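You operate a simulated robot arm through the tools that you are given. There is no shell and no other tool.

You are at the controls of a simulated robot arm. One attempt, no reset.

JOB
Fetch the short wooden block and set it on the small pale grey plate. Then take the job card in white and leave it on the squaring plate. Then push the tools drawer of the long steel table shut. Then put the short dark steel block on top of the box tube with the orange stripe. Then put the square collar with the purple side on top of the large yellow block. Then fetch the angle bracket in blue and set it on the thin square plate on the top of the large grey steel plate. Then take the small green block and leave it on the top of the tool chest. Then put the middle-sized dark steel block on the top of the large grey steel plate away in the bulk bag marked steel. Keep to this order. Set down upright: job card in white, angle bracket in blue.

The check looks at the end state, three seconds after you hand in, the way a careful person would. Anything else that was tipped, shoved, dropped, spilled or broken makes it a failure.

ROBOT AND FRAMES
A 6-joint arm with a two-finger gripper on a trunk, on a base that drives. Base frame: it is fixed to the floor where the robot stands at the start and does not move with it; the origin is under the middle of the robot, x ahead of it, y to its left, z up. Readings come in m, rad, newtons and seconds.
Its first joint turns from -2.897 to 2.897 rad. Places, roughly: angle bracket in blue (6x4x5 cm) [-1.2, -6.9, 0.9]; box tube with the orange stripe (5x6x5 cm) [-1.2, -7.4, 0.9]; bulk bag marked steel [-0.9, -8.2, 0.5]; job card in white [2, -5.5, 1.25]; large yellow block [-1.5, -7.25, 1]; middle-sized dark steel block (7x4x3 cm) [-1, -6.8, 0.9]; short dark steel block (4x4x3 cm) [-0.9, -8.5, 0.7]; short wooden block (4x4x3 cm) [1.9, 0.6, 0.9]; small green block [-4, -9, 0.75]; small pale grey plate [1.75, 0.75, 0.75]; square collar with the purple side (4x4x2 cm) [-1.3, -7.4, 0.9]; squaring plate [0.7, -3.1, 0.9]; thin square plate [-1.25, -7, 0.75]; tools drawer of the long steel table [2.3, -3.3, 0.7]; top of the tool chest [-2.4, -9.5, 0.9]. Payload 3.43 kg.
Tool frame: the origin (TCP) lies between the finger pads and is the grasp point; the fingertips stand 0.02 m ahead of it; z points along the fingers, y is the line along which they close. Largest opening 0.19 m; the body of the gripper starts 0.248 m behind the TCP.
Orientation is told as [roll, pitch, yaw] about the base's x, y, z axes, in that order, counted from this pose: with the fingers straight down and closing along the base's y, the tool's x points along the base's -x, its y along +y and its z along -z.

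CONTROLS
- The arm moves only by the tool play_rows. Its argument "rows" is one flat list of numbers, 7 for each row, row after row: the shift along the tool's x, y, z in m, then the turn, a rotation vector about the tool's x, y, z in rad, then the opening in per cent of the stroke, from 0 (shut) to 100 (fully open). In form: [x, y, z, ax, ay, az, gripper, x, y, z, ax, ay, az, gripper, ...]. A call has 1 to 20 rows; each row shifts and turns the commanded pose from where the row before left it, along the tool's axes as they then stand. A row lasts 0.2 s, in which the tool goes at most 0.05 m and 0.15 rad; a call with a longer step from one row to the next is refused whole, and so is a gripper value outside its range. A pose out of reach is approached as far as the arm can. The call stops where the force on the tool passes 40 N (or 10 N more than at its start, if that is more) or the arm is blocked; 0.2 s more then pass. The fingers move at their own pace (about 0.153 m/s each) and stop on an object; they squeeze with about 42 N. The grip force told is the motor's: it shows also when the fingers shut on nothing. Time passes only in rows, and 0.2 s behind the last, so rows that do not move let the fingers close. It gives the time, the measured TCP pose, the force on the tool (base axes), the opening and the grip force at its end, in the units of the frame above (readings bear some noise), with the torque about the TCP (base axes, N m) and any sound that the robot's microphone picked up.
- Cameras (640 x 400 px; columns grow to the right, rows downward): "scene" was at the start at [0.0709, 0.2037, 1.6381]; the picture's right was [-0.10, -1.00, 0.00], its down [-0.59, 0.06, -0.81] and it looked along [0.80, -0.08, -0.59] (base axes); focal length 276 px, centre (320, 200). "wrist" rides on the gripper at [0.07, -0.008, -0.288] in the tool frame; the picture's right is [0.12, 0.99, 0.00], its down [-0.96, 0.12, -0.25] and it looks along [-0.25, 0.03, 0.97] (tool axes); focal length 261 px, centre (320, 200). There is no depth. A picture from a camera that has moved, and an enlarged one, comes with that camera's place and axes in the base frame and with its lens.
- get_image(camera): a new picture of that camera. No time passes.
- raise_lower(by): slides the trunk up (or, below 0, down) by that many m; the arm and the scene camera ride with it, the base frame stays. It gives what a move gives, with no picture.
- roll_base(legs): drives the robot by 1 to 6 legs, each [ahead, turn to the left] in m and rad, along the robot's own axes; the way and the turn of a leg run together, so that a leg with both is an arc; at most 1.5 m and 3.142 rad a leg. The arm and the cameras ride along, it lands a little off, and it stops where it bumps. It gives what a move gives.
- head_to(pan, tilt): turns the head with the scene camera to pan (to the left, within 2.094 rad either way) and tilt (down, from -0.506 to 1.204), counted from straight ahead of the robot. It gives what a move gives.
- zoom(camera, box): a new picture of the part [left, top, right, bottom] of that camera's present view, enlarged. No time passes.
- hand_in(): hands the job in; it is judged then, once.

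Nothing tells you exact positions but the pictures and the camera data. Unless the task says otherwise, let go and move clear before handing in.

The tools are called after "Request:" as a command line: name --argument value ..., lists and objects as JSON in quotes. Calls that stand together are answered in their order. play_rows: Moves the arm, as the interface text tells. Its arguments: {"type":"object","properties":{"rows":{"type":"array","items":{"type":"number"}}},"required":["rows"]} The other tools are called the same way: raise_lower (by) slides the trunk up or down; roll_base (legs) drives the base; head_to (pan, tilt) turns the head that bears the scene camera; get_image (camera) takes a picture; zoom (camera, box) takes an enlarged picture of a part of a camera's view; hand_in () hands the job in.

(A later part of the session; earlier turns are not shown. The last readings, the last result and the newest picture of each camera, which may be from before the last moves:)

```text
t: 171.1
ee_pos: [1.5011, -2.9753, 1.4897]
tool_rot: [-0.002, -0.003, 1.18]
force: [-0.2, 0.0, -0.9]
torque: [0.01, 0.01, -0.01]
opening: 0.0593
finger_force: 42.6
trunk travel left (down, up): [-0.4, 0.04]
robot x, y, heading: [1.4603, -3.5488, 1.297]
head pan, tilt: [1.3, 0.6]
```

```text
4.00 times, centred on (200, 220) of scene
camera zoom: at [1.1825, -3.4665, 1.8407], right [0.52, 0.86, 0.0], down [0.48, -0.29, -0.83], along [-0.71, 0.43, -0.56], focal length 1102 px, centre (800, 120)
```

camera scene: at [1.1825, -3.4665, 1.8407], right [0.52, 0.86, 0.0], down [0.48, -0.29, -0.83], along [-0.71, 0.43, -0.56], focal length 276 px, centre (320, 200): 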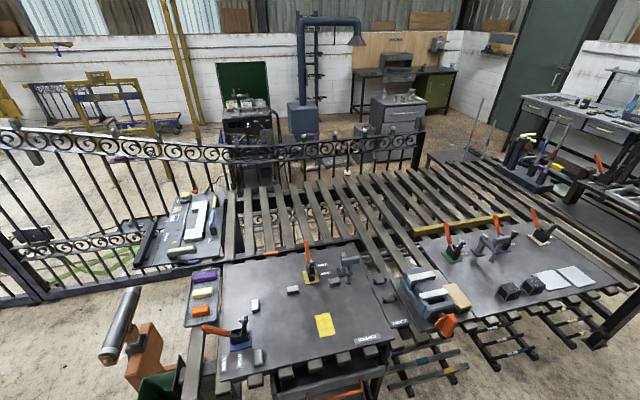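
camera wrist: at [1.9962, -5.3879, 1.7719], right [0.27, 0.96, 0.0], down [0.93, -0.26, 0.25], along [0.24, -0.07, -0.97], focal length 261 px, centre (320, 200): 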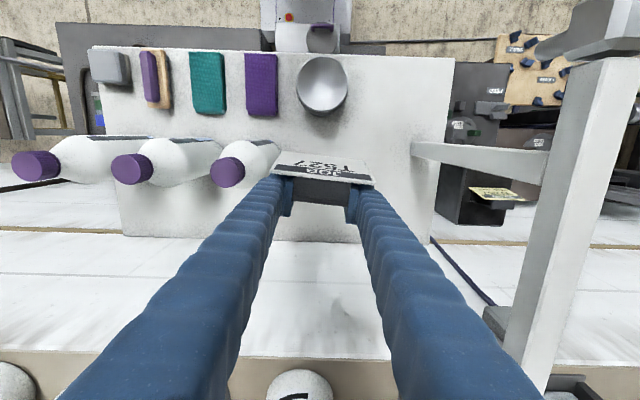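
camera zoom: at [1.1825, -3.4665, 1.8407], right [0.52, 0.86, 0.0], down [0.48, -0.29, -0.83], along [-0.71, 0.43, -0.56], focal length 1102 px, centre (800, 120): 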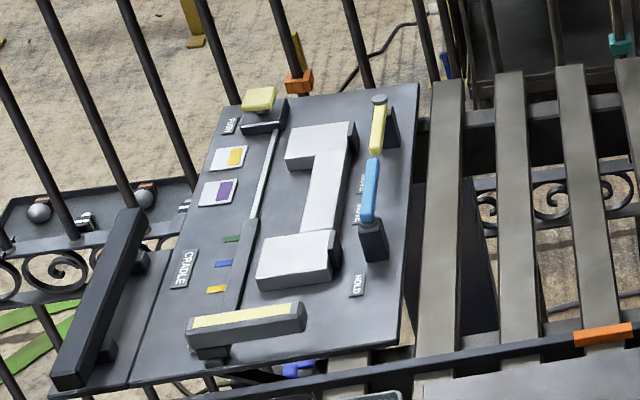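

The near steel plate is labelled SQUARING, so that's the target; its top is near z 0.865 and there's a free area around (0.62, −3.27). I'll turn to face it and move up.

Request:
roll_base --legs '[[0, 0.5], [0, 0.5], [0, 0.53], [0.2, 0]]'

Request:
head_to --pan -0.2 --tilt 0.8

Request:
get_image --camera "scene"

Request:
get_image --camera "wrist"

```text
t: 177.7
ee_pos: [0.8825, -3.4771, 1.4894]
tool_rot: [-0.005, -0.002, 2.688]
force: [-1.7, -1.5, -0.8]
torque: [0.3, -0.29, 0.01]
opening: 0.0594
finger_force: 42.1
trunk travel left (down, up): [-0.4, 0.04]
robot x, y, heading: [1.4873, -3.4704, 2.84]
head pan, tilt: [1.3, 0.6]
stopped in leg 3: the robot was blocked; the commanded pose is now the measured one
```

```text
t: 179.3
ee_pos: [0.887, -3.4705, 1.4905]
tool_rot: [0.002, -0.005, 2.685]
force: [-0.1, -0.1, 0.2]
torque: [-0.03, 0.02, 0.02]
opening: 0.0591
finger_force: 42.2
trunk travel left (down, up): [-0.4, 0.04]
robot x, y, heading: [1.4835, -3.4693, 2.838]
head pan, tilt: [-0.201, 0.799]
```

```text
taken
camera scene: at [1.365, -3.6521, 1.8256], right [0.32, 0.95, 0.0], down [0.66, -0.23, -0.71], along [-0.67, 0.23, -0.7], focal length 276 px, centre (320, 200)
```

scene: 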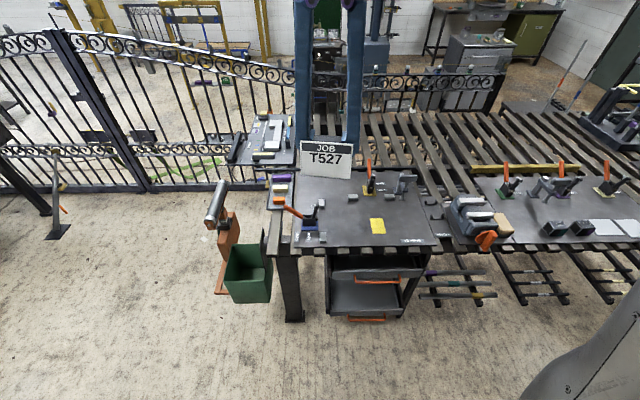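

```text
taken
camera wrist: at [0.9551, -3.4938, 1.7778], right [-0.33, -0.94, 0.0], down [-0.91, 0.32, 0.25], along [-0.24, 0.08, -0.97], focal length 261 px, centre (320, 200)
```

wrist: 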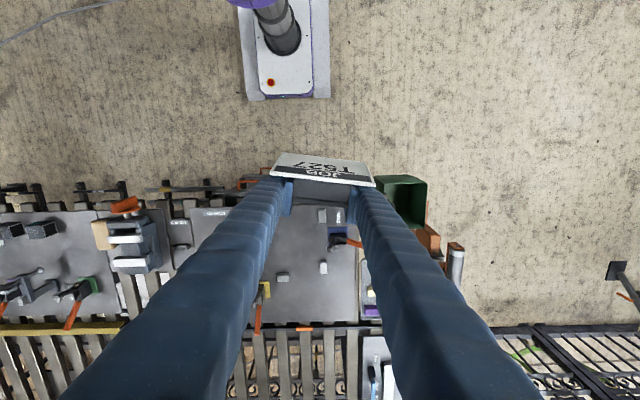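

Request:
roll_base --legs '[[0.18, 0]]'

Request:
get_image --camera "scene"

Request:
get_image --camera "wrist"

```text
t: 181.2
ee_pos: [0.7123, -3.4153, 1.4905]
tool_rot: [-0.002, -0.005, 2.687]
force: [-0.8, -0.7, -1.1]
torque: [-0.02, -0.07, -0.02]
opening: 0.059
finger_force: 41.9
trunk travel left (down, up): [-0.4, 0.04]
robot x, y, heading: [1.3102, -3.4217, 2.839]
head pan, tilt: [-0.201, 0.799]
```

```text
taken
camera scene: at [1.1891, -3.5982, 1.8256], right [0.32, 0.95, 0.0], down [0.66, -0.23, -0.71], along [-0.67, 0.23, -0.7], focal length 276 px, centre (320, 200)
```

scene: 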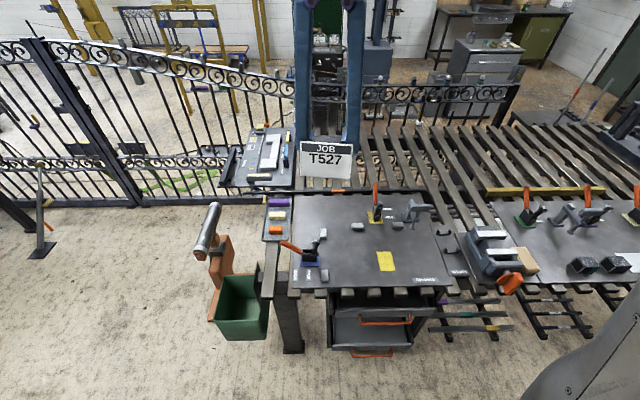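

```text
taken
camera wrist: at [0.7797, -3.4399, 1.7775], right [-0.33, -0.94, 0.0], down [-0.91, 0.32, 0.25], along [-0.24, 0.08, -0.97], focal length 261 px, centre (320, 200)
```

wrist: 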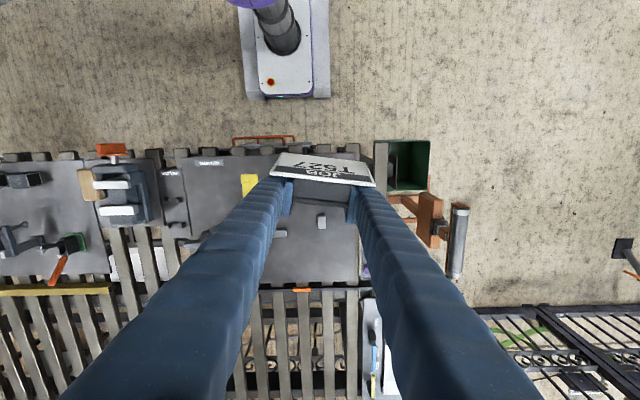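

Request:
head_to --pan 0.1 --tilt 0.8

Request:
zoom --camera "scene" --box '[240, 170, 480, 320]'

```text
t: 181.9
ee_pos: [0.7129, -3.4179, 1.4922]
tool_rot: [-0.002, -0.003, 2.687]
force: [0.4, 0.3, -1.6]
torque: [0.03, -0.04, 0.01]
opening: 0.0591
finger_force: 41.9
trunk travel left (down, up): [-0.4, 0.04]
robot x, y, heading: [1.3115, -3.4144, 2.84]
head pan, tilt: [0.099, 0.799]
```

```text
2.67 times, centred on (360, 245) of scene
camera zoom: at [1.1883, -3.6089, 1.8237], right [0.2, 0.98, 0.0], down [0.7, -0.14, -0.7], along [-0.68, 0.14, -0.72], focal length 735 px, centre (213, 80)
```

zoom: 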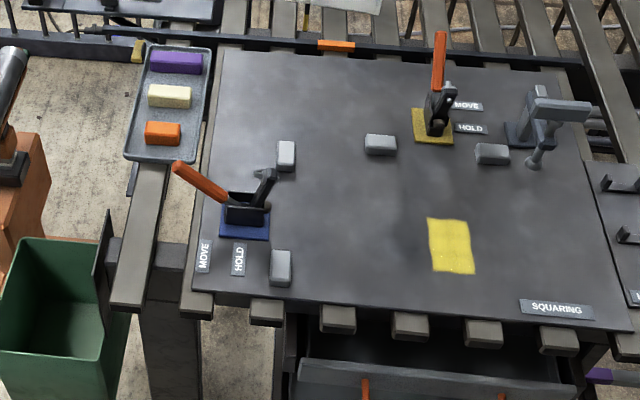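

Request:
play_rows --rows '[-0.0349, -0.0178, 0, 0, 0, 0, 25, -0.0349, -0.0178, 0, 0, 0, 0, 25, -0.0349, -0.0178, 0, 0, 0, 0, 25, -0.0349, -0.0178, 0, 0, 0, 0, 25, -0.0348, -0.0178, 0, 0, 0, 0, 25, 0, 0, 0, 0, 0, 0, 25]'

Request:
raise_lower --by -0.2

Request:
get_image --camera "scene"

Request:
get_image --camera "wrist"

```text
t: 183.3
ee_pos: [0.5967, -3.26, 1.4932]
tool_rot: [0.0, -0.006, 2.686]
force: [0.5, -0.2, 0.6]
torque: [0.04, 0.09, 0.03]
opening: 0.0589
finger_force: 42.4
trunk travel left (down, up): [-0.4, 0.04]
robot x, y, heading: [1.316, -3.4149, 2.842]
head pan, tilt: [0.099, 0.799]
```

```text
t: 185.5
ee_pos: [0.5949, -3.2595, 1.2913]
tool_rot: [0.001, -0.005, 2.686]
force: [0.5, -0.1, -1.4]
torque: [0.0, -0.03, -0.02]
opening: 0.0589
finger_force: 41.8
trunk travel left (down, up): [-0.2, 0.24]
robot x, y, heading: [1.3136, -3.4184, 2.835]
head pan, tilt: [0.099, 0.799]
```

```text
taken
camera scene: at [1.1887, -3.6088, 1.6239], right [0.2, 0.98, 0.0], down [0.7, -0.14, -0.7], along [-0.68, 0.14, -0.72], focal length 276 px, centre (320, 200)
```

scene: 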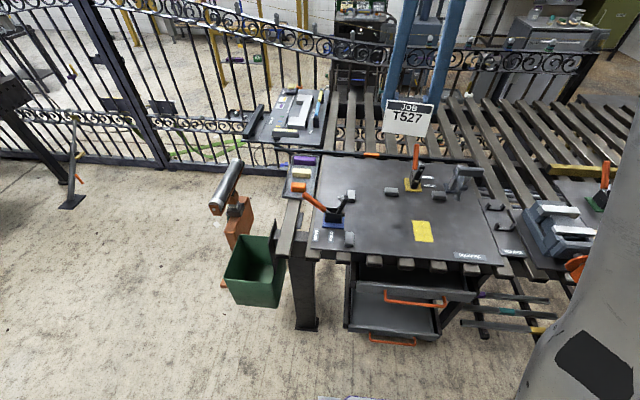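

```text
taken
camera wrist: at [0.6634, -3.2822, 1.578], right [-0.33, -0.94, 0.0], down [-0.91, 0.32, 0.25], along [-0.24, 0.08, -0.97], focal length 261 px, centre (320, 200)
```

wrist: 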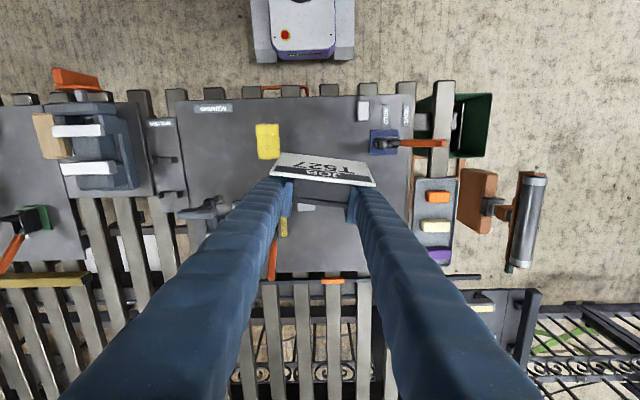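

Request:
play_rows --rows '[0, 0, 0.04, 0, 0, 0, 25, 0, 0, 0.04, 0, 0, 0, 25, 0, 0, 0.04, 0, 0, 0, 25, 0, 0, 0.04, 0, 0, 0, 25, 0, 0, 0.04, 0, 0, 0, 25, 0, 0, 0.04, 0, 0, 0, 25, 0, 0, 0.04, 0, 0, 0, 25, 0, 0, 0.035, 0, 0, 0, 25, 0, 0, 0, 0, 0, 0, 25]'

Request:
zoom --camera "scene" --box '[280, 120, 520, 270]'

Request:
get_image --camera "wrist"

```text
t: 187.5
ee_pos: [0.5944, -3.2587, 0.9784]
tool_rot: [0.001, -0.004, 2.685]
force: [-0.5, 0.0, -0.6]
torque: [0.01, 0.0, -0.02]
opening: 0.0592
finger_force: 41.7
trunk travel left (down, up): [-0.2, 0.24]
robot x, y, heading: [1.3119, -3.4156, 2.838]
head pan, tilt: [0.099, 0.799]
```

```text
2.67 times, centred on (400, 195) of scene
camera zoom: at [1.1887, -3.6089, 1.6238], right [0.2, 0.98, 0.0], down [0.7, -0.14, -0.7], along [-0.68, 0.14, -0.72], focal length 735 px, centre (107, 213)
```

zoom: 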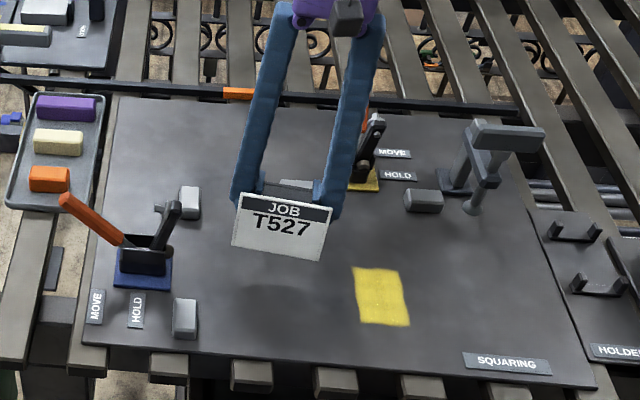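

```text
taken
camera wrist: at [0.6628, -3.2822, 1.2648], right [-0.33, -0.94, 0.0], down [-0.91, 0.32, 0.25], along [-0.24, 0.08, -0.97], focal length 261 px, centre (320, 200)
```

wrist: 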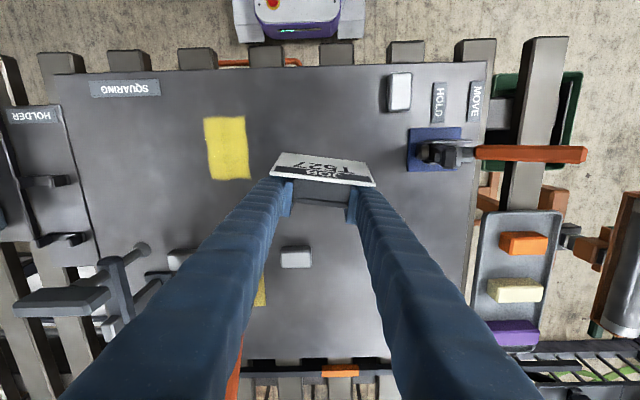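

Request:
play_rows --rows '[0, 0, 0.03, 0, 0, 0, 25, 0, 0, 0.012, 0, 0, 0, 25, 0, 0, 0.005, 0, 0, 0, 25, 0, 0, 0.0, 0, 0, 0, 25]'

Request:
play_rows --rows '[0, 0, 0.004, 0, 0, 0, 25, 0, 0, 0.0, 0, 0, 0, 25]'

```text
t: 188.5
ee_pos: [0.5923, -3.2575, 0.9296]
tool_rot: [-0.001, -0.003, 2.684]
force: [0.2, 0.0, 0.1]
torque: [0.03, -0.02, 0.01]
opening: 0.0589
finger_force: 42.2
trunk travel left (down, up): [-0.2, 0.24]
robot x, y, heading: [1.3101, -3.4144, 2.836]
head pan, tilt: [0.099, 0.799]
```

```text
t: 189.1
ee_pos: [0.5945, -3.2569, 0.9257]
tool_rot: [-0.001, -0.004, 2.686]
force: [0.2, 0.0, -0.2]
torque: [0.02, 0.01, -0.02]
opening: 0.059
finger_force: 42.1
trunk travel left (down, up): [-0.2, 0.24]
robot x, y, heading: [1.313, -3.4158, 2.839]
head pan, tilt: [0.099, 0.799]
```

Request:
play_rows --rows '[0, 0, 0.004, 0, 0, 0, 25, 0, 0, 0.0, 0, 0, 0, 25]'

Request:
zoom --camera "scene" --box '[350, 160, 430, 210]'

```text
t: 189.7
ee_pos: [0.594, -3.2582, 0.9236]
tool_rot: [-0.001, -0.01, 2.687]
force: [-0.4, -0.9, 29.9]
torque: [-0.47, -1.03, 0.0]
opening: 0.0589
finger_force: 42.0
trunk travel left (down, up): [-0.2, 0.24]
robot x, y, heading: [1.3101, -3.4196, 2.842]
head pan, tilt: [0.099, 0.799]
```

```text
8.00 times, centred on (390, 185) of scene
camera zoom: at [1.1906, -3.6094, 1.6242], right [0.2, 0.98, 0.0], down [0.7, -0.14, -0.7], along [-0.68, 0.14, -0.72], focal length 2204 px, centre (-240, 320)
```

zoom: 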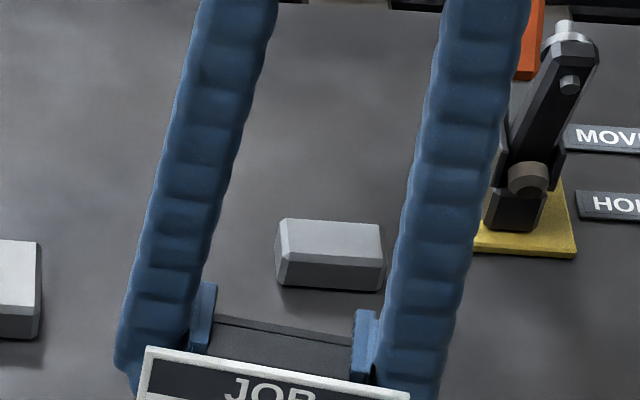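

Request:
play_rows --rows '[0, 0, -0.003, 0, 0, 0, 25, 0, 0, 0, 0, 0, 0, 33, 0, 0, 0, 0, 0, 0, 36, 0, 0, 0, 0, 0, 0, 42, 0, 0, 0, 0, 0, 0, 47, 0, 0, -0.01, 0, 0, 0, 47, 0, 0, -0.03, 0, 0, 0, 47, 0, 0, -0.04, 0, 0, 0, 47, 0, 0, -0.05, 0, 0, 0, 47, 0, 0, -0.05, 0, 0, 0, 47, 0, 0, -0.05, 0, 0, 0, 47, 0, 0, -0.05, 0, 0, 0, 47]'

Request:
zoom --camera "scene" --box '[280, 120, 520, 270]'

Request:
get_image --camera "wrist"

```text
t: 192.3
ee_pos: [0.595, -3.2575, 1.2035]
tool_rot: [-0.002, -0.003, 2.686]
force: [-0.4, 0.2, 1.3]
torque: [0.02, 0.04, 0.03]
opening: 0.0894
finger_force: 0.0
trunk travel left (down, up): [-0.2, 0.24]
robot x, y, heading: [1.3159, -3.4141, 2.842]
head pan, tilt: [0.099, 0.799]
```

```text
2.67 times, centred on (400, 195) of scene
camera zoom: at [1.1892, -3.609, 1.6238], right [0.2, 0.98, 0.0], down [0.7, -0.14, -0.7], along [-0.68, 0.14, -0.72], focal length 735 px, centre (107, 213)
```

zoom: 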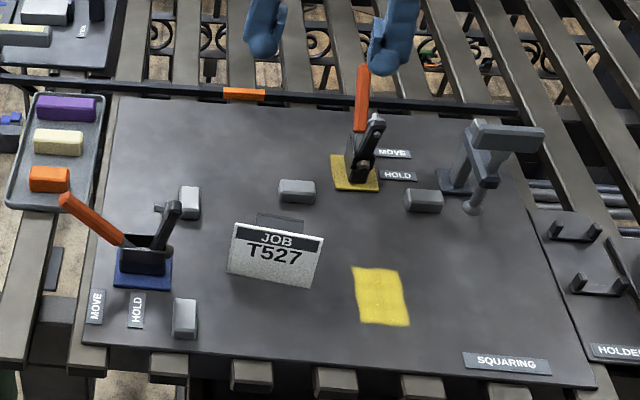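

```text
taken
camera wrist: at [0.6631, -3.2809, 1.4911], right [-0.33, -0.94, 0.0], down [-0.91, 0.32, 0.25], along [-0.24, 0.08, -0.97], focal length 261 px, centre (320, 200)
```

wrist: 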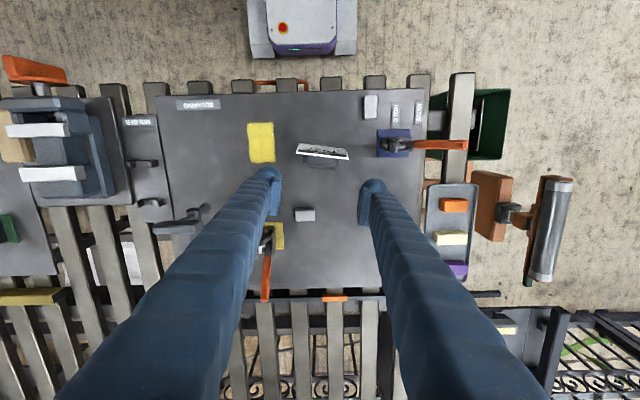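

The card stands upright on the squaring plate. Next, the tools drawer across the aisle: I'll pull the arm in, back off and turn round to face it.

Request:
play_rows --rows '[0.04, 0, -0.02, 0, 0, 0, 47, 0.04, 0, -0.02, 0, 0, 0, 47, 0.04, 0, 0, 0, 0, 0, 20, 0.03, 0, 0, 0, 0, 0, 0, 0, 0, 0, 0, 0, 0, 0]'

Request:
roll_base --legs '[[-0.15, 0], [0, -0.8], [0, -0.8]]'

Request:
head_to --pan 0.9 --tilt 0.6

Request:
get_image --camera "scene"

Request:
head_to --pan -0.6 --tilt 0.6

Request:
get_image --camera "scene"

```text
t: 193.5
ee_pos: [0.7296, -3.3252, 1.2427]
tool_rot: [-0.002, -0.003, 2.685]
force: [0.8, -1.0, 0.9]
torque: [-0.02, -0.04, -0.04]
opening: 0.0
finger_force: 34.0
trunk travel left (down, up): [-0.2, 0.24]
robot x, y, heading: [1.3146, -3.4162, 2.842]
head pan, tilt: [0.099, 0.799]
```

```text
t: 200.6
ee_pos: [1.4499, -2.8655, 1.2445]
tool_rot: [-0.003, -0.006, 1.274]
force: [-2.2, 0.6, 0.1]
torque: [-0.09, -0.48, -0.01]
opening: 0.0
finger_force: 34.5
trunk travel left (down, up): [-0.2, 0.24]
robot x, y, heading: [1.3743, -3.4451, 1.388]
head pan, tilt: [0.099, 0.799]
stopped in leg 3: the robot was blocked; the commanded pose is now the measured one
```

```text
t: 201.8
ee_pos: [1.4534, -2.8662, 1.2458]
tool_rot: [0.0, -0.006, 1.273]
force: [-0.2, -0.2, 0.2]
torque: [0.03, 0.04, 0.01]
opening: 0.0001
finger_force: 33.9
trunk travel left (down, up): [-0.2, 0.24]
robot x, y, heading: [1.3778, -3.4465, 1.389]
head pan, tilt: [0.901, 0.6]
```

```text
taken
camera scene: at [1.1107, -3.3626, 1.6407], right [0.75, 0.66, 0.0], down [0.37, -0.43, -0.82], along [-0.54, 0.62, -0.57], focal length 276 px, centre (320, 200)
```

scene: 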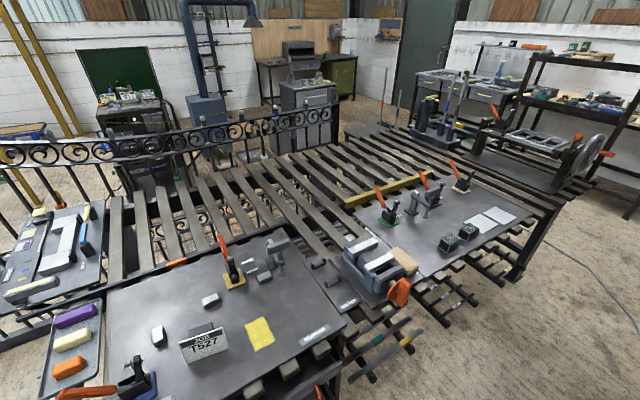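

```text
t: 203.3
ee_pos: [1.4533, -2.868, 1.2452]
tool_rot: [0.0, -0.005, 1.273]
force: [-0.5, -0.4, -0.6]
torque: [0.0, 0.0, 0.02]
opening: 0.0
finger_force: 34.3
trunk travel left (down, up): [-0.2, 0.24]
robot x, y, heading: [1.3769, -3.444, 1.39]
head pan, tilt: [-0.6, 0.6]
```

```text
taken
camera scene: at [1.2306, -3.3663, 1.6406], right [0.71, -0.7, 0.0], down [-0.4, -0.4, -0.82], along [0.58, 0.59, -0.57], focal length 276 px, centre (320, 200)
```

scene: 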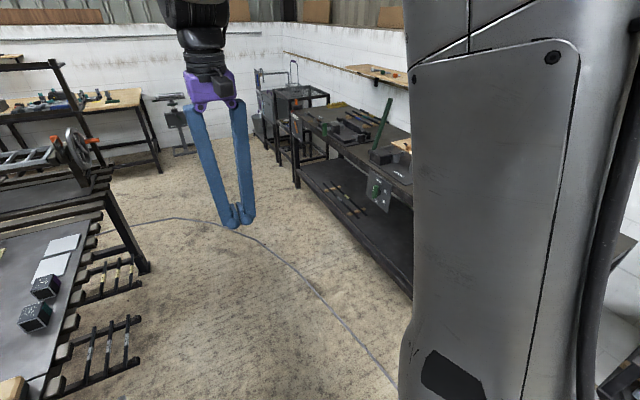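

Request:
roll_base --legs '[[0.46, -0.25], [0, -0.5], [0, -0.4], [0, -0.3], [0, -0.24]]'

Request:
head_to --pan 0.0 --tilt 0.8

Request:
get_image --camera "scene"

Request:
get_image --camera "wrist"

```text
t: 213.1
ee_pos: [2.0998, -3.1061, 1.2465]
tool_rot: [-0.004, -0.006, -0.342]
force: [-0.2, 1.3, 0.6]
torque: [-0.52, 0.18, -0.02]
opening: 0.0002
finger_force: 34.4
trunk travel left (down, up): [-0.2, 0.24]
robot x, y, heading: [1.5389, -2.9314, -0.264]
head pan, tilt: [-0.6, 0.6]
stopped in leg 5: the robot was blocked; the commanded pose is now the measured one
```

```text
t: 214.1
ee_pos: [2.0987, -3.1077, 1.2464]
tool_rot: [-0.002, -0.004, -0.343]
force: [0.1, -0.4, 0.9]
torque: [-0.03, 0.04, 0.05]
opening: 0.0001
finger_force: 34.0
trunk travel left (down, up): [-0.2, 0.24]
robot x, y, heading: [1.5354, -2.9327, -0.257]
head pan, tilt: [0.0, 0.799]
```

```text
taken
camera scene: at [1.6531, -2.746, 1.6237], right [-0.26, -0.97, 0.0], down [-0.69, 0.19, -0.7], along [0.67, -0.18, -0.72], focal length 276 px, centre (320, 200)
```

scene: 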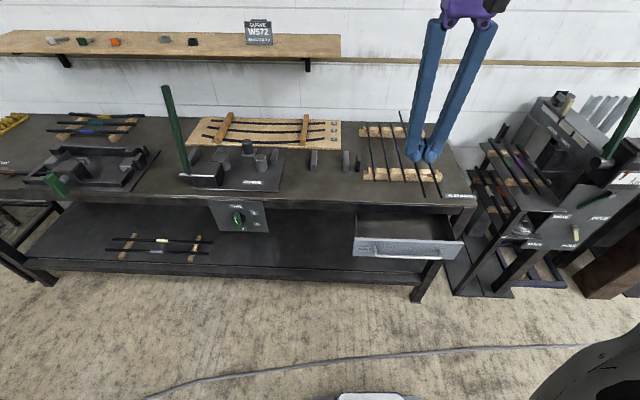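

```text
taken
camera wrist: at [2.0283, -3.0906, 1.5328], right [0.22, 0.97, 0.0], down [0.94, -0.21, 0.25], along [0.25, -0.06, -0.97], focal length 261 px, centre (320, 200)
```

wrist: 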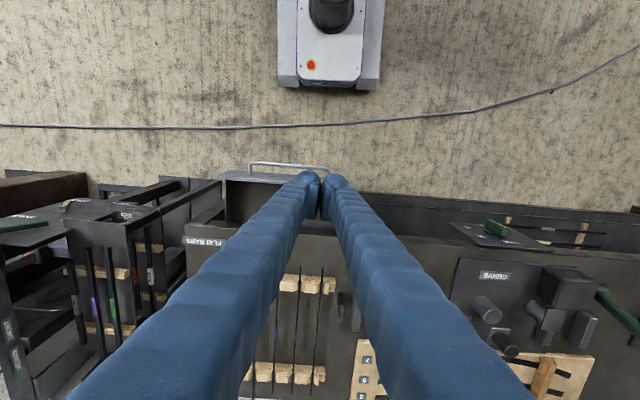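

Request:
zoom --camera "scene" --box '[330, 190, 490, 290]'

Request:
zoom --camera "wrist" --box '[180, 130, 360, 242]'

```text
4.00 times, centred on (410, 240) of scene
camera zoom: at [1.6531, -2.746, 1.6237], right [-0.26, -0.97, 0.0], down [-0.69, 0.19, -0.7], along [0.67, -0.18, -0.72], focal length 1102 px, centre (-40, 40)
```

zoom: 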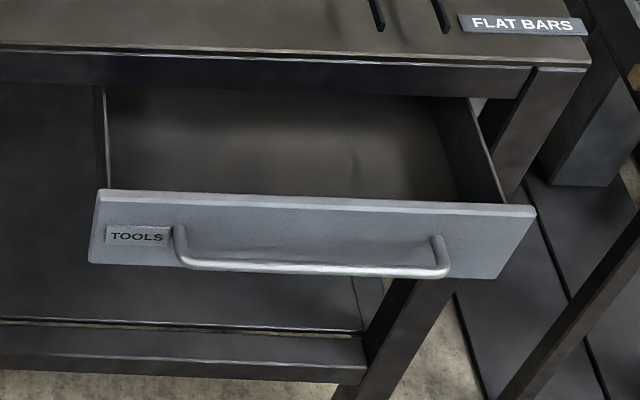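

```text
3.56 times, centred on (270, 186) of wrist
camera zoom: at [2.0283, -3.0906, 1.5328], right [0.22, 0.97, 0.0], down [0.94, -0.21, 0.25], along [0.25, -0.06, -0.97], focal length 927 px, centre (498, 250)
```

zoom: 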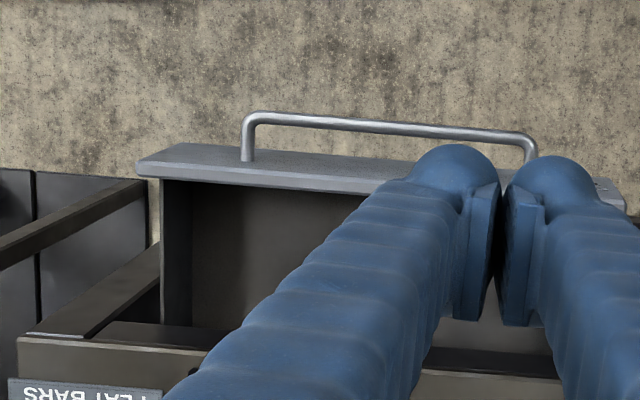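

The open TOOLS drawer spans about 0.39 m, its front at z 0.735–0.805 with a bar handle, standing out roughly 13 cm. I'll lower closed fingers in front of the middle of the handle and push straight in.

Request:
raise_lower --by -0.15

Request:
play_rows --rows '[0.0295, -0.0393, 0, 0, 0, 0, 0, 0.0295, -0.0393, 0, 0, 0, -0.045, 0, 0.01, 0, 0.04, 0, 0, 0, 0, 0, 0, 0.04, 0, 0, 0, 0, 0, 0, 0.04, 0, 0, 0, 0, 0, 0, 0.04, 0, 0, 0, 0, 0, 0, 0.04, 0, 0, 0, 0]'

Request:
get_image --camera "scene"

Request:
get_image --camera "wrist"

```text
t: 215.8
ee_pos: [2.0985, -3.1094, 1.0963]
tool_rot: [0.0, -0.007, -0.345]
force: [-0.5, 0.6, 0.7]
torque: [0.0, -0.05, 0.02]
opening: 0.0
finger_force: 34.2
trunk travel left (down, up): [-0.05, 0.39]
robot x, y, heading: [1.5364, -2.9299, -0.26]
head pan, tilt: [0.0, 0.799]
```

```text
t: 217.4
ee_pos: [2.0069, -3.1592, 0.8957]
tool_rot: [-0.001, -0.004, -0.299]
force: [0.1, -0.9, -0.3]
torque: [0.01, 0.0, -0.02]
opening: 0.0
finger_force: 34.5
trunk travel left (down, up): [-0.05, 0.39]
robot x, y, heading: [1.5367, -2.9292, -0.264]
head pan, tilt: [0.0, 0.799]
```

```text
taken
camera scene: at [1.653, -2.7466, 1.4737], right [-0.26, -0.97, 0.0], down [-0.69, 0.19, -0.7], along [0.67, -0.18, -0.72], focal length 276 px, centre (320, 200)
```

scene: 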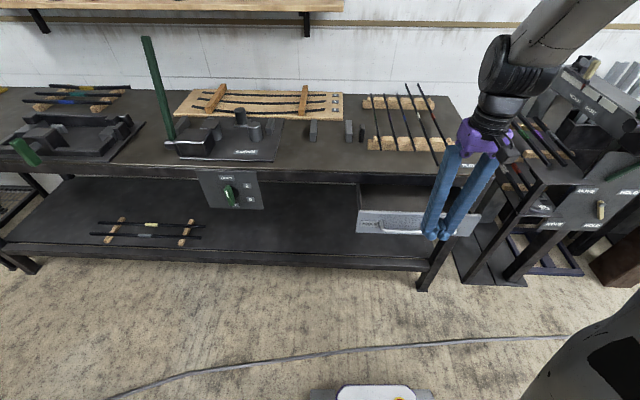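

```text
taken
camera wrist: at [1.9372, -3.1454, 1.182], right [0.18, 0.98, 0.0], down [0.95, -0.17, 0.25], along [0.25, -0.05, -0.97], focal length 261 px, centre (320, 200)
```

wrist: 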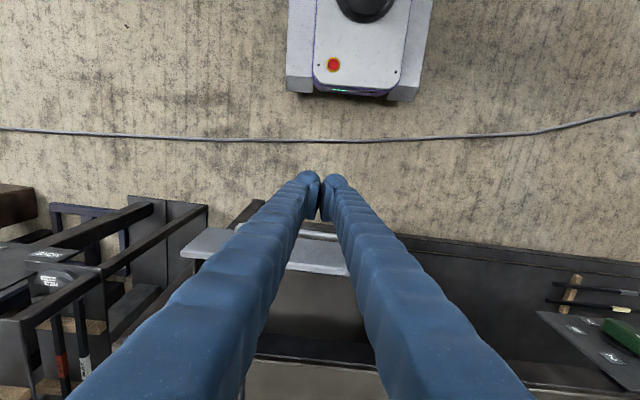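

Request:
play_rows --rows '[0, 0, 0.04, 0, 0, 0, 0, 0, 0, 0.04, 0, 0, 0, 0, 0, 0, 0.04, 0, 0, 0, 0, 0, 0, 0, 0, 0, 0, 0]'

Request:
zoom --camera "scene" --box '[330, 150, 500, 256]'

```text
t: 218.4
ee_pos: [2.0076, -3.1607, 0.7767]
tool_rot: [-0.003, -0.006, -0.297]
force: [1.1, -0.2, -0.8]
torque: [0.04, 0.06, -0.02]
opening: 0.0001
finger_force: 34.3
trunk travel left (down, up): [-0.05, 0.39]
robot x, y, heading: [1.5363, -2.9334, -0.263]
head pan, tilt: [0.0, 0.799]
```

```text
3.76 times, centred on (415, 203) of scene
camera zoom: at [1.6534, -2.7468, 1.4738], right [-0.26, -0.97, 0.0], down [-0.69, 0.19, -0.7], along [0.67, -0.18, -0.72], focal length 1037 px, centre (-38, 189)
```

zoom: 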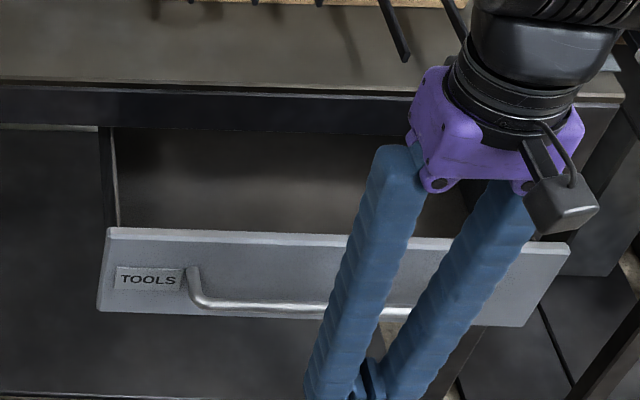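

Request:
play_rows --rows '[-0.02, 0, 0, 0, 0, 0, 0, -0.02, 0, 0, 0, 0, 0, 0, -0.02, 0, 0, 0, 0, 0, 0, -0.02, 0, 0, 0, 0, 0, 0, -0.02, 0, 0, 0, 0, 0, 0]'

Request:
zoom --camera "scene" --box '[330, 150, 500, 256]'

```text
t: 219.6
ee_pos: [2.1038, -3.1898, 0.7754]
tool_rot: [-0.001, -0.005, -0.298]
force: [0.1, 0.5, 0.2]
torque: [0.0, -0.03, 0.0]
opening: 0.0
finger_force: 34.3
trunk travel left (down, up): [-0.05, 0.39]
robot x, y, heading: [1.5382, -2.9321, -0.26]
head pan, tilt: [0.0, 0.799]
```

```text
3.76 times, centred on (415, 203) of scene
camera zoom: at [1.6532, -2.7467, 1.4737], right [-0.26, -0.97, 0.0], down [-0.69, 0.19, -0.7], along [0.67, -0.18, -0.72], focal length 1037 px, centre (-38, 189)
```

zoom: 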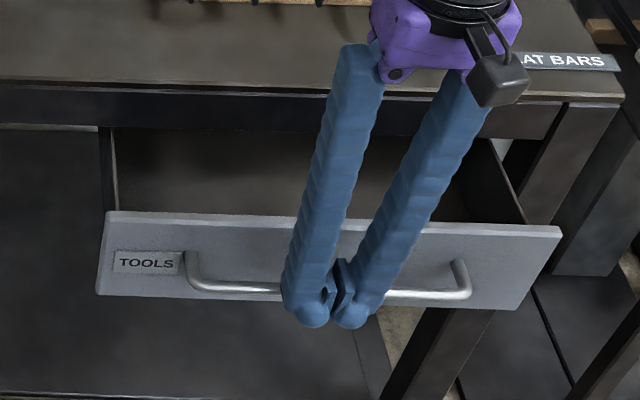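

Request:
play_rows --rows '[-0.015, 0, 0, 0, 0, 0, 0, -0.015, 0, 0, 0, 0, 0, 0, -0.015, 0, 0, 0, 0, 0, 0, -0.015, 0, 0, 0, 0, 0, 0, 0, 0, 0, 0, 0, 0, 0]'

Request:
zoom --camera "scene" --box '[330, 130, 500, 236]'

Request:
get_image --camera "wrist"

```text
t: 220.8
ee_pos: [2.162, -3.2072, 0.7761]
tool_rot: [-0.003, -0.004, -0.299]
force: [0.3, 0.4, -0.7]
torque: [0.0, 0.03, 0.01]
opening: 0.0002
finger_force: 34.9
trunk travel left (down, up): [-0.05, 0.39]
robot x, y, heading: [1.5352, -2.9292, -0.261]
head pan, tilt: [0.0, 0.799]
```

```text
3.76 times, centred on (415, 183) of scene
camera zoom: at [1.6532, -2.7466, 1.4737], right [-0.26, -0.97, 0.0], down [-0.69, 0.19, -0.7], along [0.67, -0.18, -0.72], focal length 1037 px, centre (-38, 264)
```

zoom: 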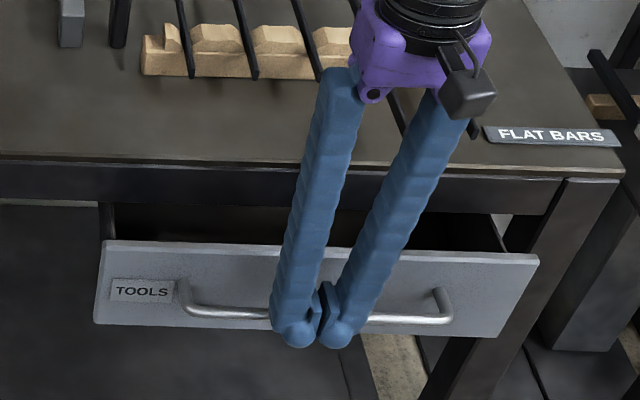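

```text
taken
camera wrist: at [2.0909, -3.1935, 1.0627], right [0.18, 0.98, 0.0], down [0.95, -0.17, 0.25], along [0.25, -0.05, -0.97], focal length 261 px, centre (320, 200)
```

wrist: 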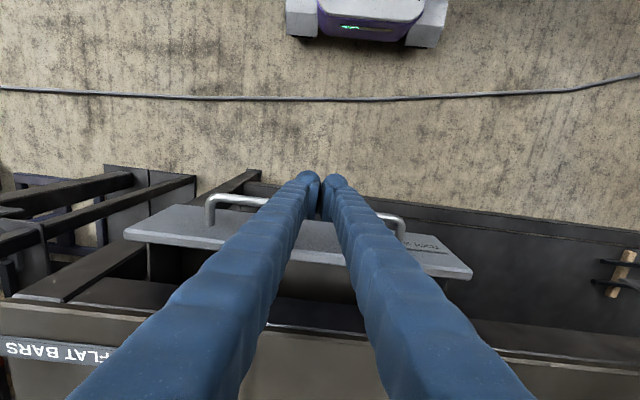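

Request:
play_rows --rows '[-0.012, 0, 0, 0, 0, 0, 0, -0.012, 0, 0, 0, 0, 0, 0, -0.012, 0, 0, 0, 0, 0, 0, -0.012, 0, 0, 0, 0, 0, 0, 0, 0, 0, 0, 0, 0, 0]'

Request:
zoom --camera "scene" --box '[330, 130, 500, 236]'

Request:
get_image --camera "wrist"

```text
t: 222.0
ee_pos: [2.2065, -3.2219, 0.778]
tool_rot: [-0.001, -0.005, -0.298]
force: [-0.6, 0.1, 1.4]
torque: [-0.02, -0.01, -0.01]
opening: 0.0
finger_force: 34.3
trunk travel left (down, up): [-0.05, 0.39]
robot x, y, heading: [1.5342, -2.9301, -0.266]
head pan, tilt: [0.0, 0.799]
```

```text
3.76 times, centred on (415, 183) of scene
camera zoom: at [1.6532, -2.7465, 1.4737], right [-0.26, -0.97, 0.0], down [-0.69, 0.19, -0.7], along [0.67, -0.18, -0.72], focal length 1037 px, centre (-38, 264)
```

zoom: 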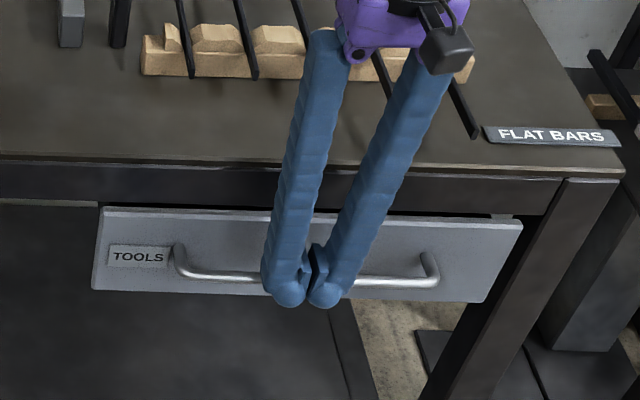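

```text
taken
camera wrist: at [2.1363, -3.2077, 1.0631], right [0.18, 0.98, 0.0], down [0.95, -0.17, 0.25], along [0.25, -0.05, -0.97], focal length 261 px, centre (320, 200)
```

wrist: 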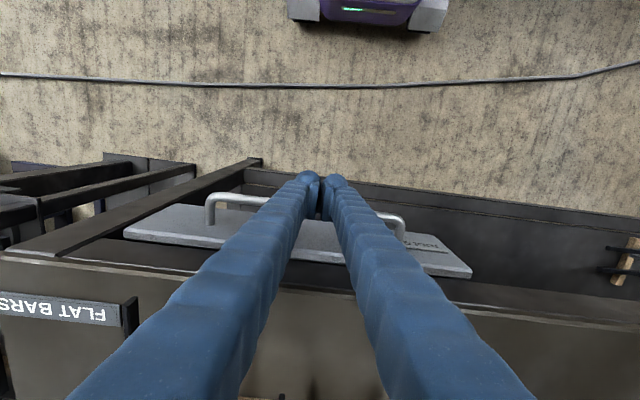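

Request:
play_rows --rows '[-0.01, 0, 0, 0, 0, 0, 0, -0.01, 0, 0, 0, 0, 0, 0, -0.01, 0, 0, 0, 0, 0, 0, 0, 0, 0, 0, 0, 0, 0]'

Request:
zoom --camera "scene" --box '[330, 130, 500, 236]'

Request:
get_image --camera "wrist"

```text
t: 223.0
ee_pos: [2.2347, -3.2303, 0.7786]
tool_rot: [-0.002, -0.007, -0.299]
force: [-6.8, 2.1, 19.2]
torque: [0.03, 0.14, 0.1]
opening: 0.0062
finger_force: 34.5
trunk travel left (down, up): [-0.05, 0.39]
robot x, y, heading: [1.5378, -2.9324, -0.258]
head pan, tilt: [0.0, 0.799]
```

```text
3.76 times, centred on (415, 183) of scene
camera zoom: at [1.6515, -2.746, 1.4739], right [-0.26, -0.97, 0.0], down [-0.69, 0.19, -0.7], along [0.67, -0.18, -0.72], focal length 1037 px, centre (-38, 264)
```

zoom: 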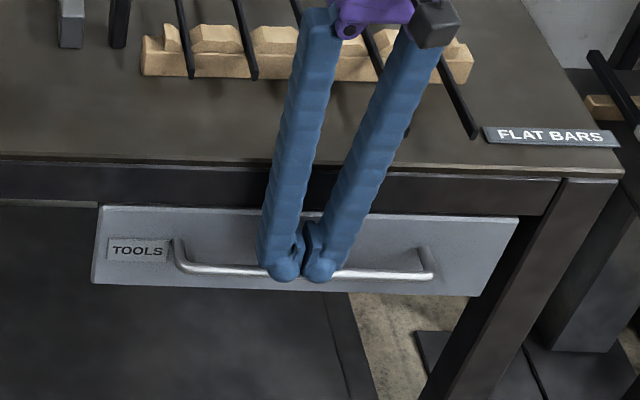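

```text
taken
camera wrist: at [2.1638, -3.2163, 1.0647], right [0.18, 0.98, 0.0], down [0.95, -0.17, 0.25], along [0.25, -0.05, -0.97], focal length 261 px, centre (320, 200)
```

wrist: 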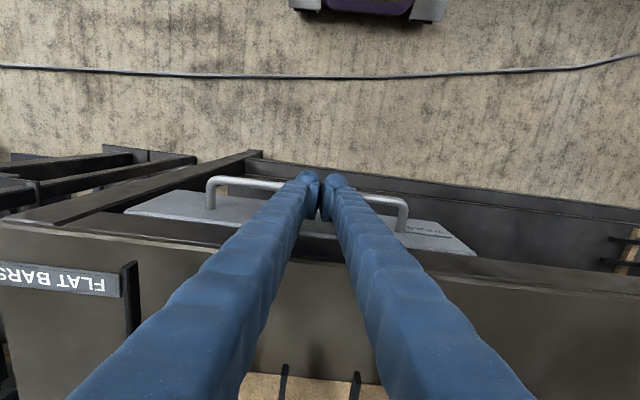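

Request:
play_rows --rows '[0.01, 0, 0, 0, 0, 0, 0, 0.03, 0, 0, 0, 0, 0, 0, 0.03, 0, 0, 0, 0, 0, 0, 0.03, 0, 0, 0, 0, 0, 0, 0, 0, 0, 0, 0, 0, 0]'

Request:
zoom --camera "scene" --box '[330, 130, 500, 236]'

Request:
get_image --camera "wrist"

```text
t: 224.2
ee_pos: [2.1376, -3.2, 0.779]
tool_rot: [-0.002, -0.01, -0.3]
force: [-0.1, 4.2, 37.2]
torque: [0.08, 0.01, -0.12]
opening: 0.0059
finger_force: 34.6
trunk travel left (down, up): [-0.05, 0.39]
robot x, y, heading: [1.5372, -2.9296, -0.265]
head pan, tilt: [0.0, 0.799]
```

```text
3.76 times, centred on (415, 183) of scene
camera zoom: at [1.6509, -2.7455, 1.474], right [-0.26, -0.97, 0.0], down [-0.69, 0.19, -0.7], along [0.67, -0.18, -0.72], focal length 1037 px, centre (-38, 264)
```

zoom: 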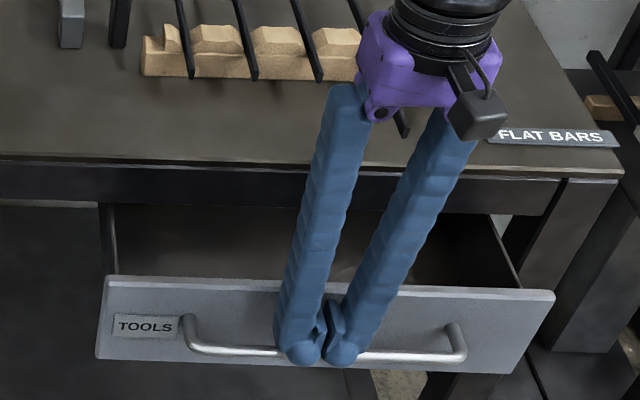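

```text
taken
camera wrist: at [2.0679, -3.1857, 1.0645], right [0.18, 0.98, 0.0], down [0.95, -0.17, 0.26], along [0.25, -0.05, -0.97], focal length 261 px, centre (320, 200)
```

wrist: 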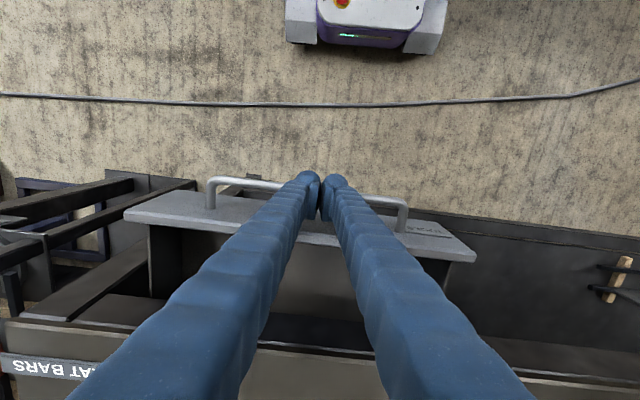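

The fingertips had hooked over the handle bar and drew the drawer out again on retreat. I'll lift straight up to free them, then push on the bare panel beside the handle instead.

Request:
play_rows --rows '[0, 0, -0.01, 0, 0, 0, 0, 0, 0, -0.02, 0, 0, 0, 0, 0, 0, -0.03, 0, 0, 0, 0, 0, 0, -0.03, 0, 0, 0, 0]'

Request:
zoom --camera "scene" --box '[330, 130, 500, 236]'

Request:
get_image --camera "wrist"

```text
t: 225.2
ee_pos: [2.1389, -3.1997, 0.8678]
tool_rot: [-0.001, -0.007, -0.299]
force: [0.0, 0.0, -0.2]
torque: [0.04, -0.05, 0.0]
opening: 0.0
finger_force: 34.3
trunk travel left (down, up): [-0.05, 0.39]
robot x, y, heading: [1.5382, -2.9299, -0.263]
head pan, tilt: [0.0, 0.799]
```

```text
3.76 times, centred on (415, 183) of scene
camera zoom: at [1.6529, -2.7466, 1.4738], right [-0.26, -0.97, 0.0], down [-0.69, 0.19, -0.7], along [0.67, -0.18, -0.72], focal length 1037 px, centre (-38, 264)
```

zoom: 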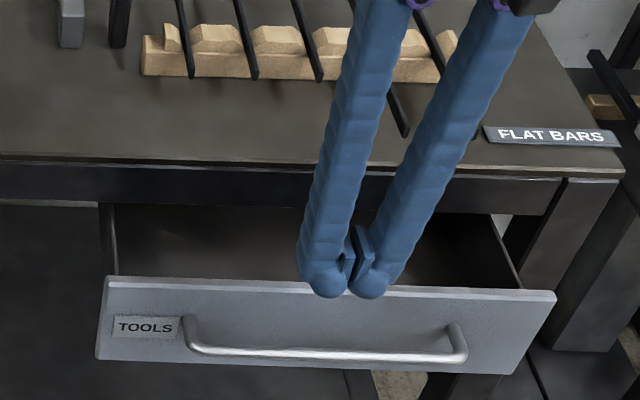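

```text
taken
camera wrist: at [2.0689, -3.1856, 1.1538], right [0.18, 0.98, 0.0], down [0.95, -0.17, 0.25], along [0.25, -0.05, -0.97], focal length 261 px, centre (320, 200)
```

wrist: 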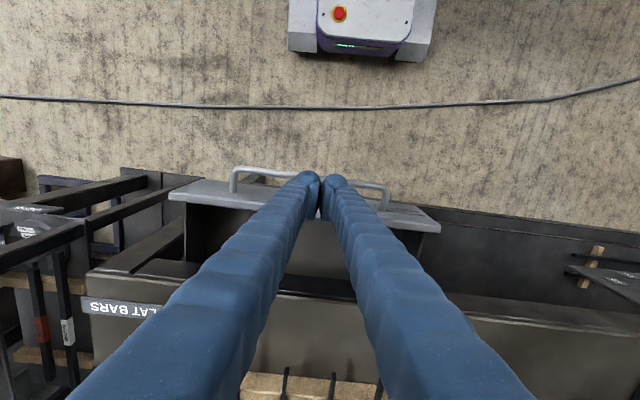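

Request:
play_rows --rows '[0.04, 0, -0.01, 0, 0, 0, 0, 0.04, 0, 0, 0, 0, 0, 0, 0.04, 0, 0, 0, 0, 0, 0, 0, -0.04, 0, 0, 0, 0, 0, 0, -0.04, 0, 0, 0, 0, 0, 0, -0.04, 0, 0, 0, 0, 0, 0, -0.035, 0, 0, 0, 0, 0, 0, 0, 0.03, 0, 0, 0, 0, 0, 0, 0.03, 0, 0, 0, 0, 0, 0, 0.028, 0, 0, 0, 0, 0, 0, 0, 0, 0, 0, 0]'

Request:
zoom --camera "scene" --box '[330, 130, 510, 242]'

Request:
get_image --camera "wrist"

```text
t: 227.6
ee_pos: [1.9795, -3.3138, 0.7881]
tool_rot: [-0.001, -0.006, -0.297]
force: [-0.2, 0.0, 0.5]
torque: [0.01, 0.01, 0.03]
opening: 0.0002
finger_force: 34.5
trunk travel left (down, up): [-0.05, 0.39]
robot x, y, heading: [1.5397, -2.929, -0.261]
head pan, tilt: [0.0, 0.799]
```

```text
3.56 times, centred on (420, 186) of scene
camera zoom: at [1.6532, -2.7469, 1.4738], right [-0.26, -0.97, 0.0], down [-0.69, 0.19, -0.7], along [0.67, -0.18, -0.72], focal length 980 px, centre (-36, 250)
```

zoom: 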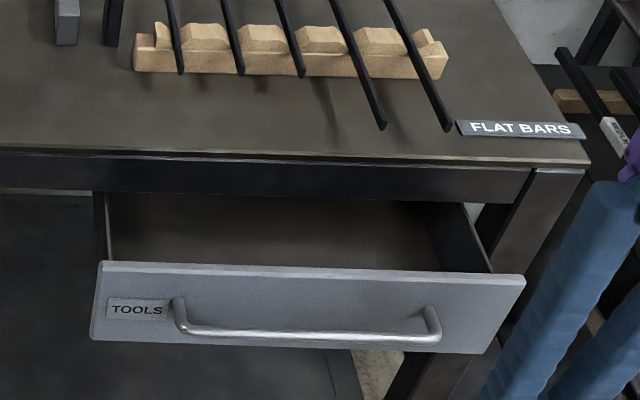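

```text
taken
camera wrist: at [1.909, -3.2996, 1.0744], right [0.18, 0.98, 0.0], down [0.95, -0.17, 0.25], along [0.25, -0.05, -0.97], focal length 261 px, centre (320, 200)
```

wrist: 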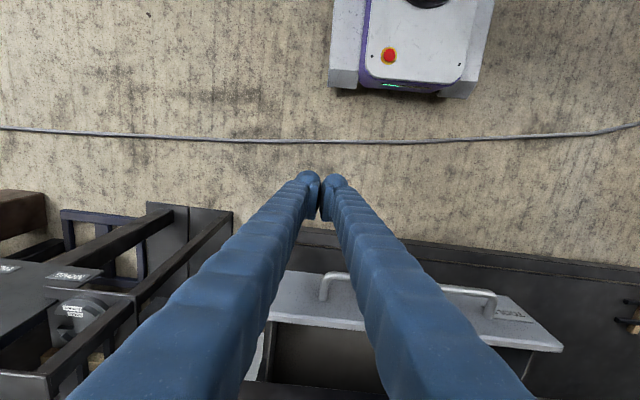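

Request:
play_rows --rows '[0, -0.011, 0, 0, 0, 0, 0, -0.02, 0, 0, 0, 0, 0, 0, -0.02, 0, 0, 0, 0, 0, 0, -0.02, 0, 0, 0, 0, 0, 0, 0, 0, 0, 0, 0, 0, 0]'

Request:
get_image --camera "wrist"

Request:
get_image --camera "scene"

```text
t: 228.8
ee_pos: [2.0343, -3.3439, 0.7894]
tool_rot: [-0.001, -0.004, -0.297]
force: [-0.6, -1.0, -1.6]
torque: [-0.01, 0.03, 0.02]
opening: 0.0
finger_force: 34.2
trunk travel left (down, up): [-0.05, 0.39]
robot x, y, heading: [1.5355, -2.9292, -0.264]
head pan, tilt: [0.0, 0.799]
```

```text
taken
camera wrist: at [1.9639, -3.3286, 1.0753], right [0.18, 0.98, 0.0], down [0.95, -0.17, 0.25], along [0.25, -0.05, -0.97], focal length 261 px, centre (320, 200)
```

wrist: 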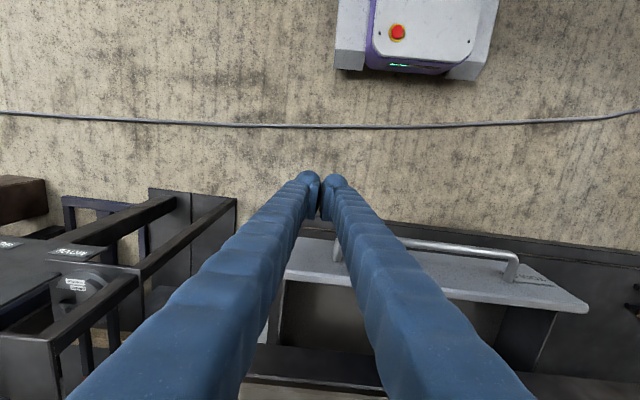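

```text
taken
camera scene: at [1.6533, -2.7466, 1.4738], right [-0.26, -0.97, 0.0], down [-0.69, 0.19, -0.7], along [0.67, -0.18, -0.72], focal length 276 px, centre (320, 200)
```

scene: 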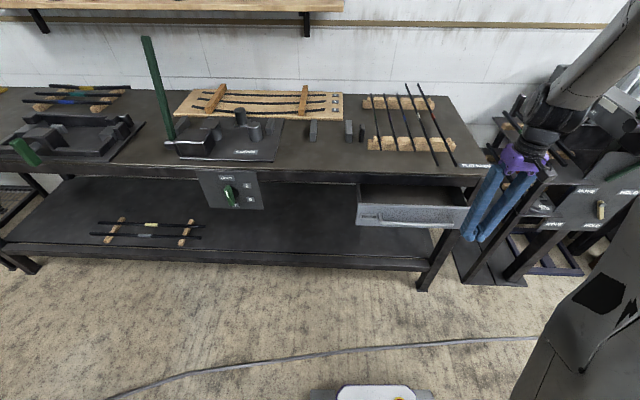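

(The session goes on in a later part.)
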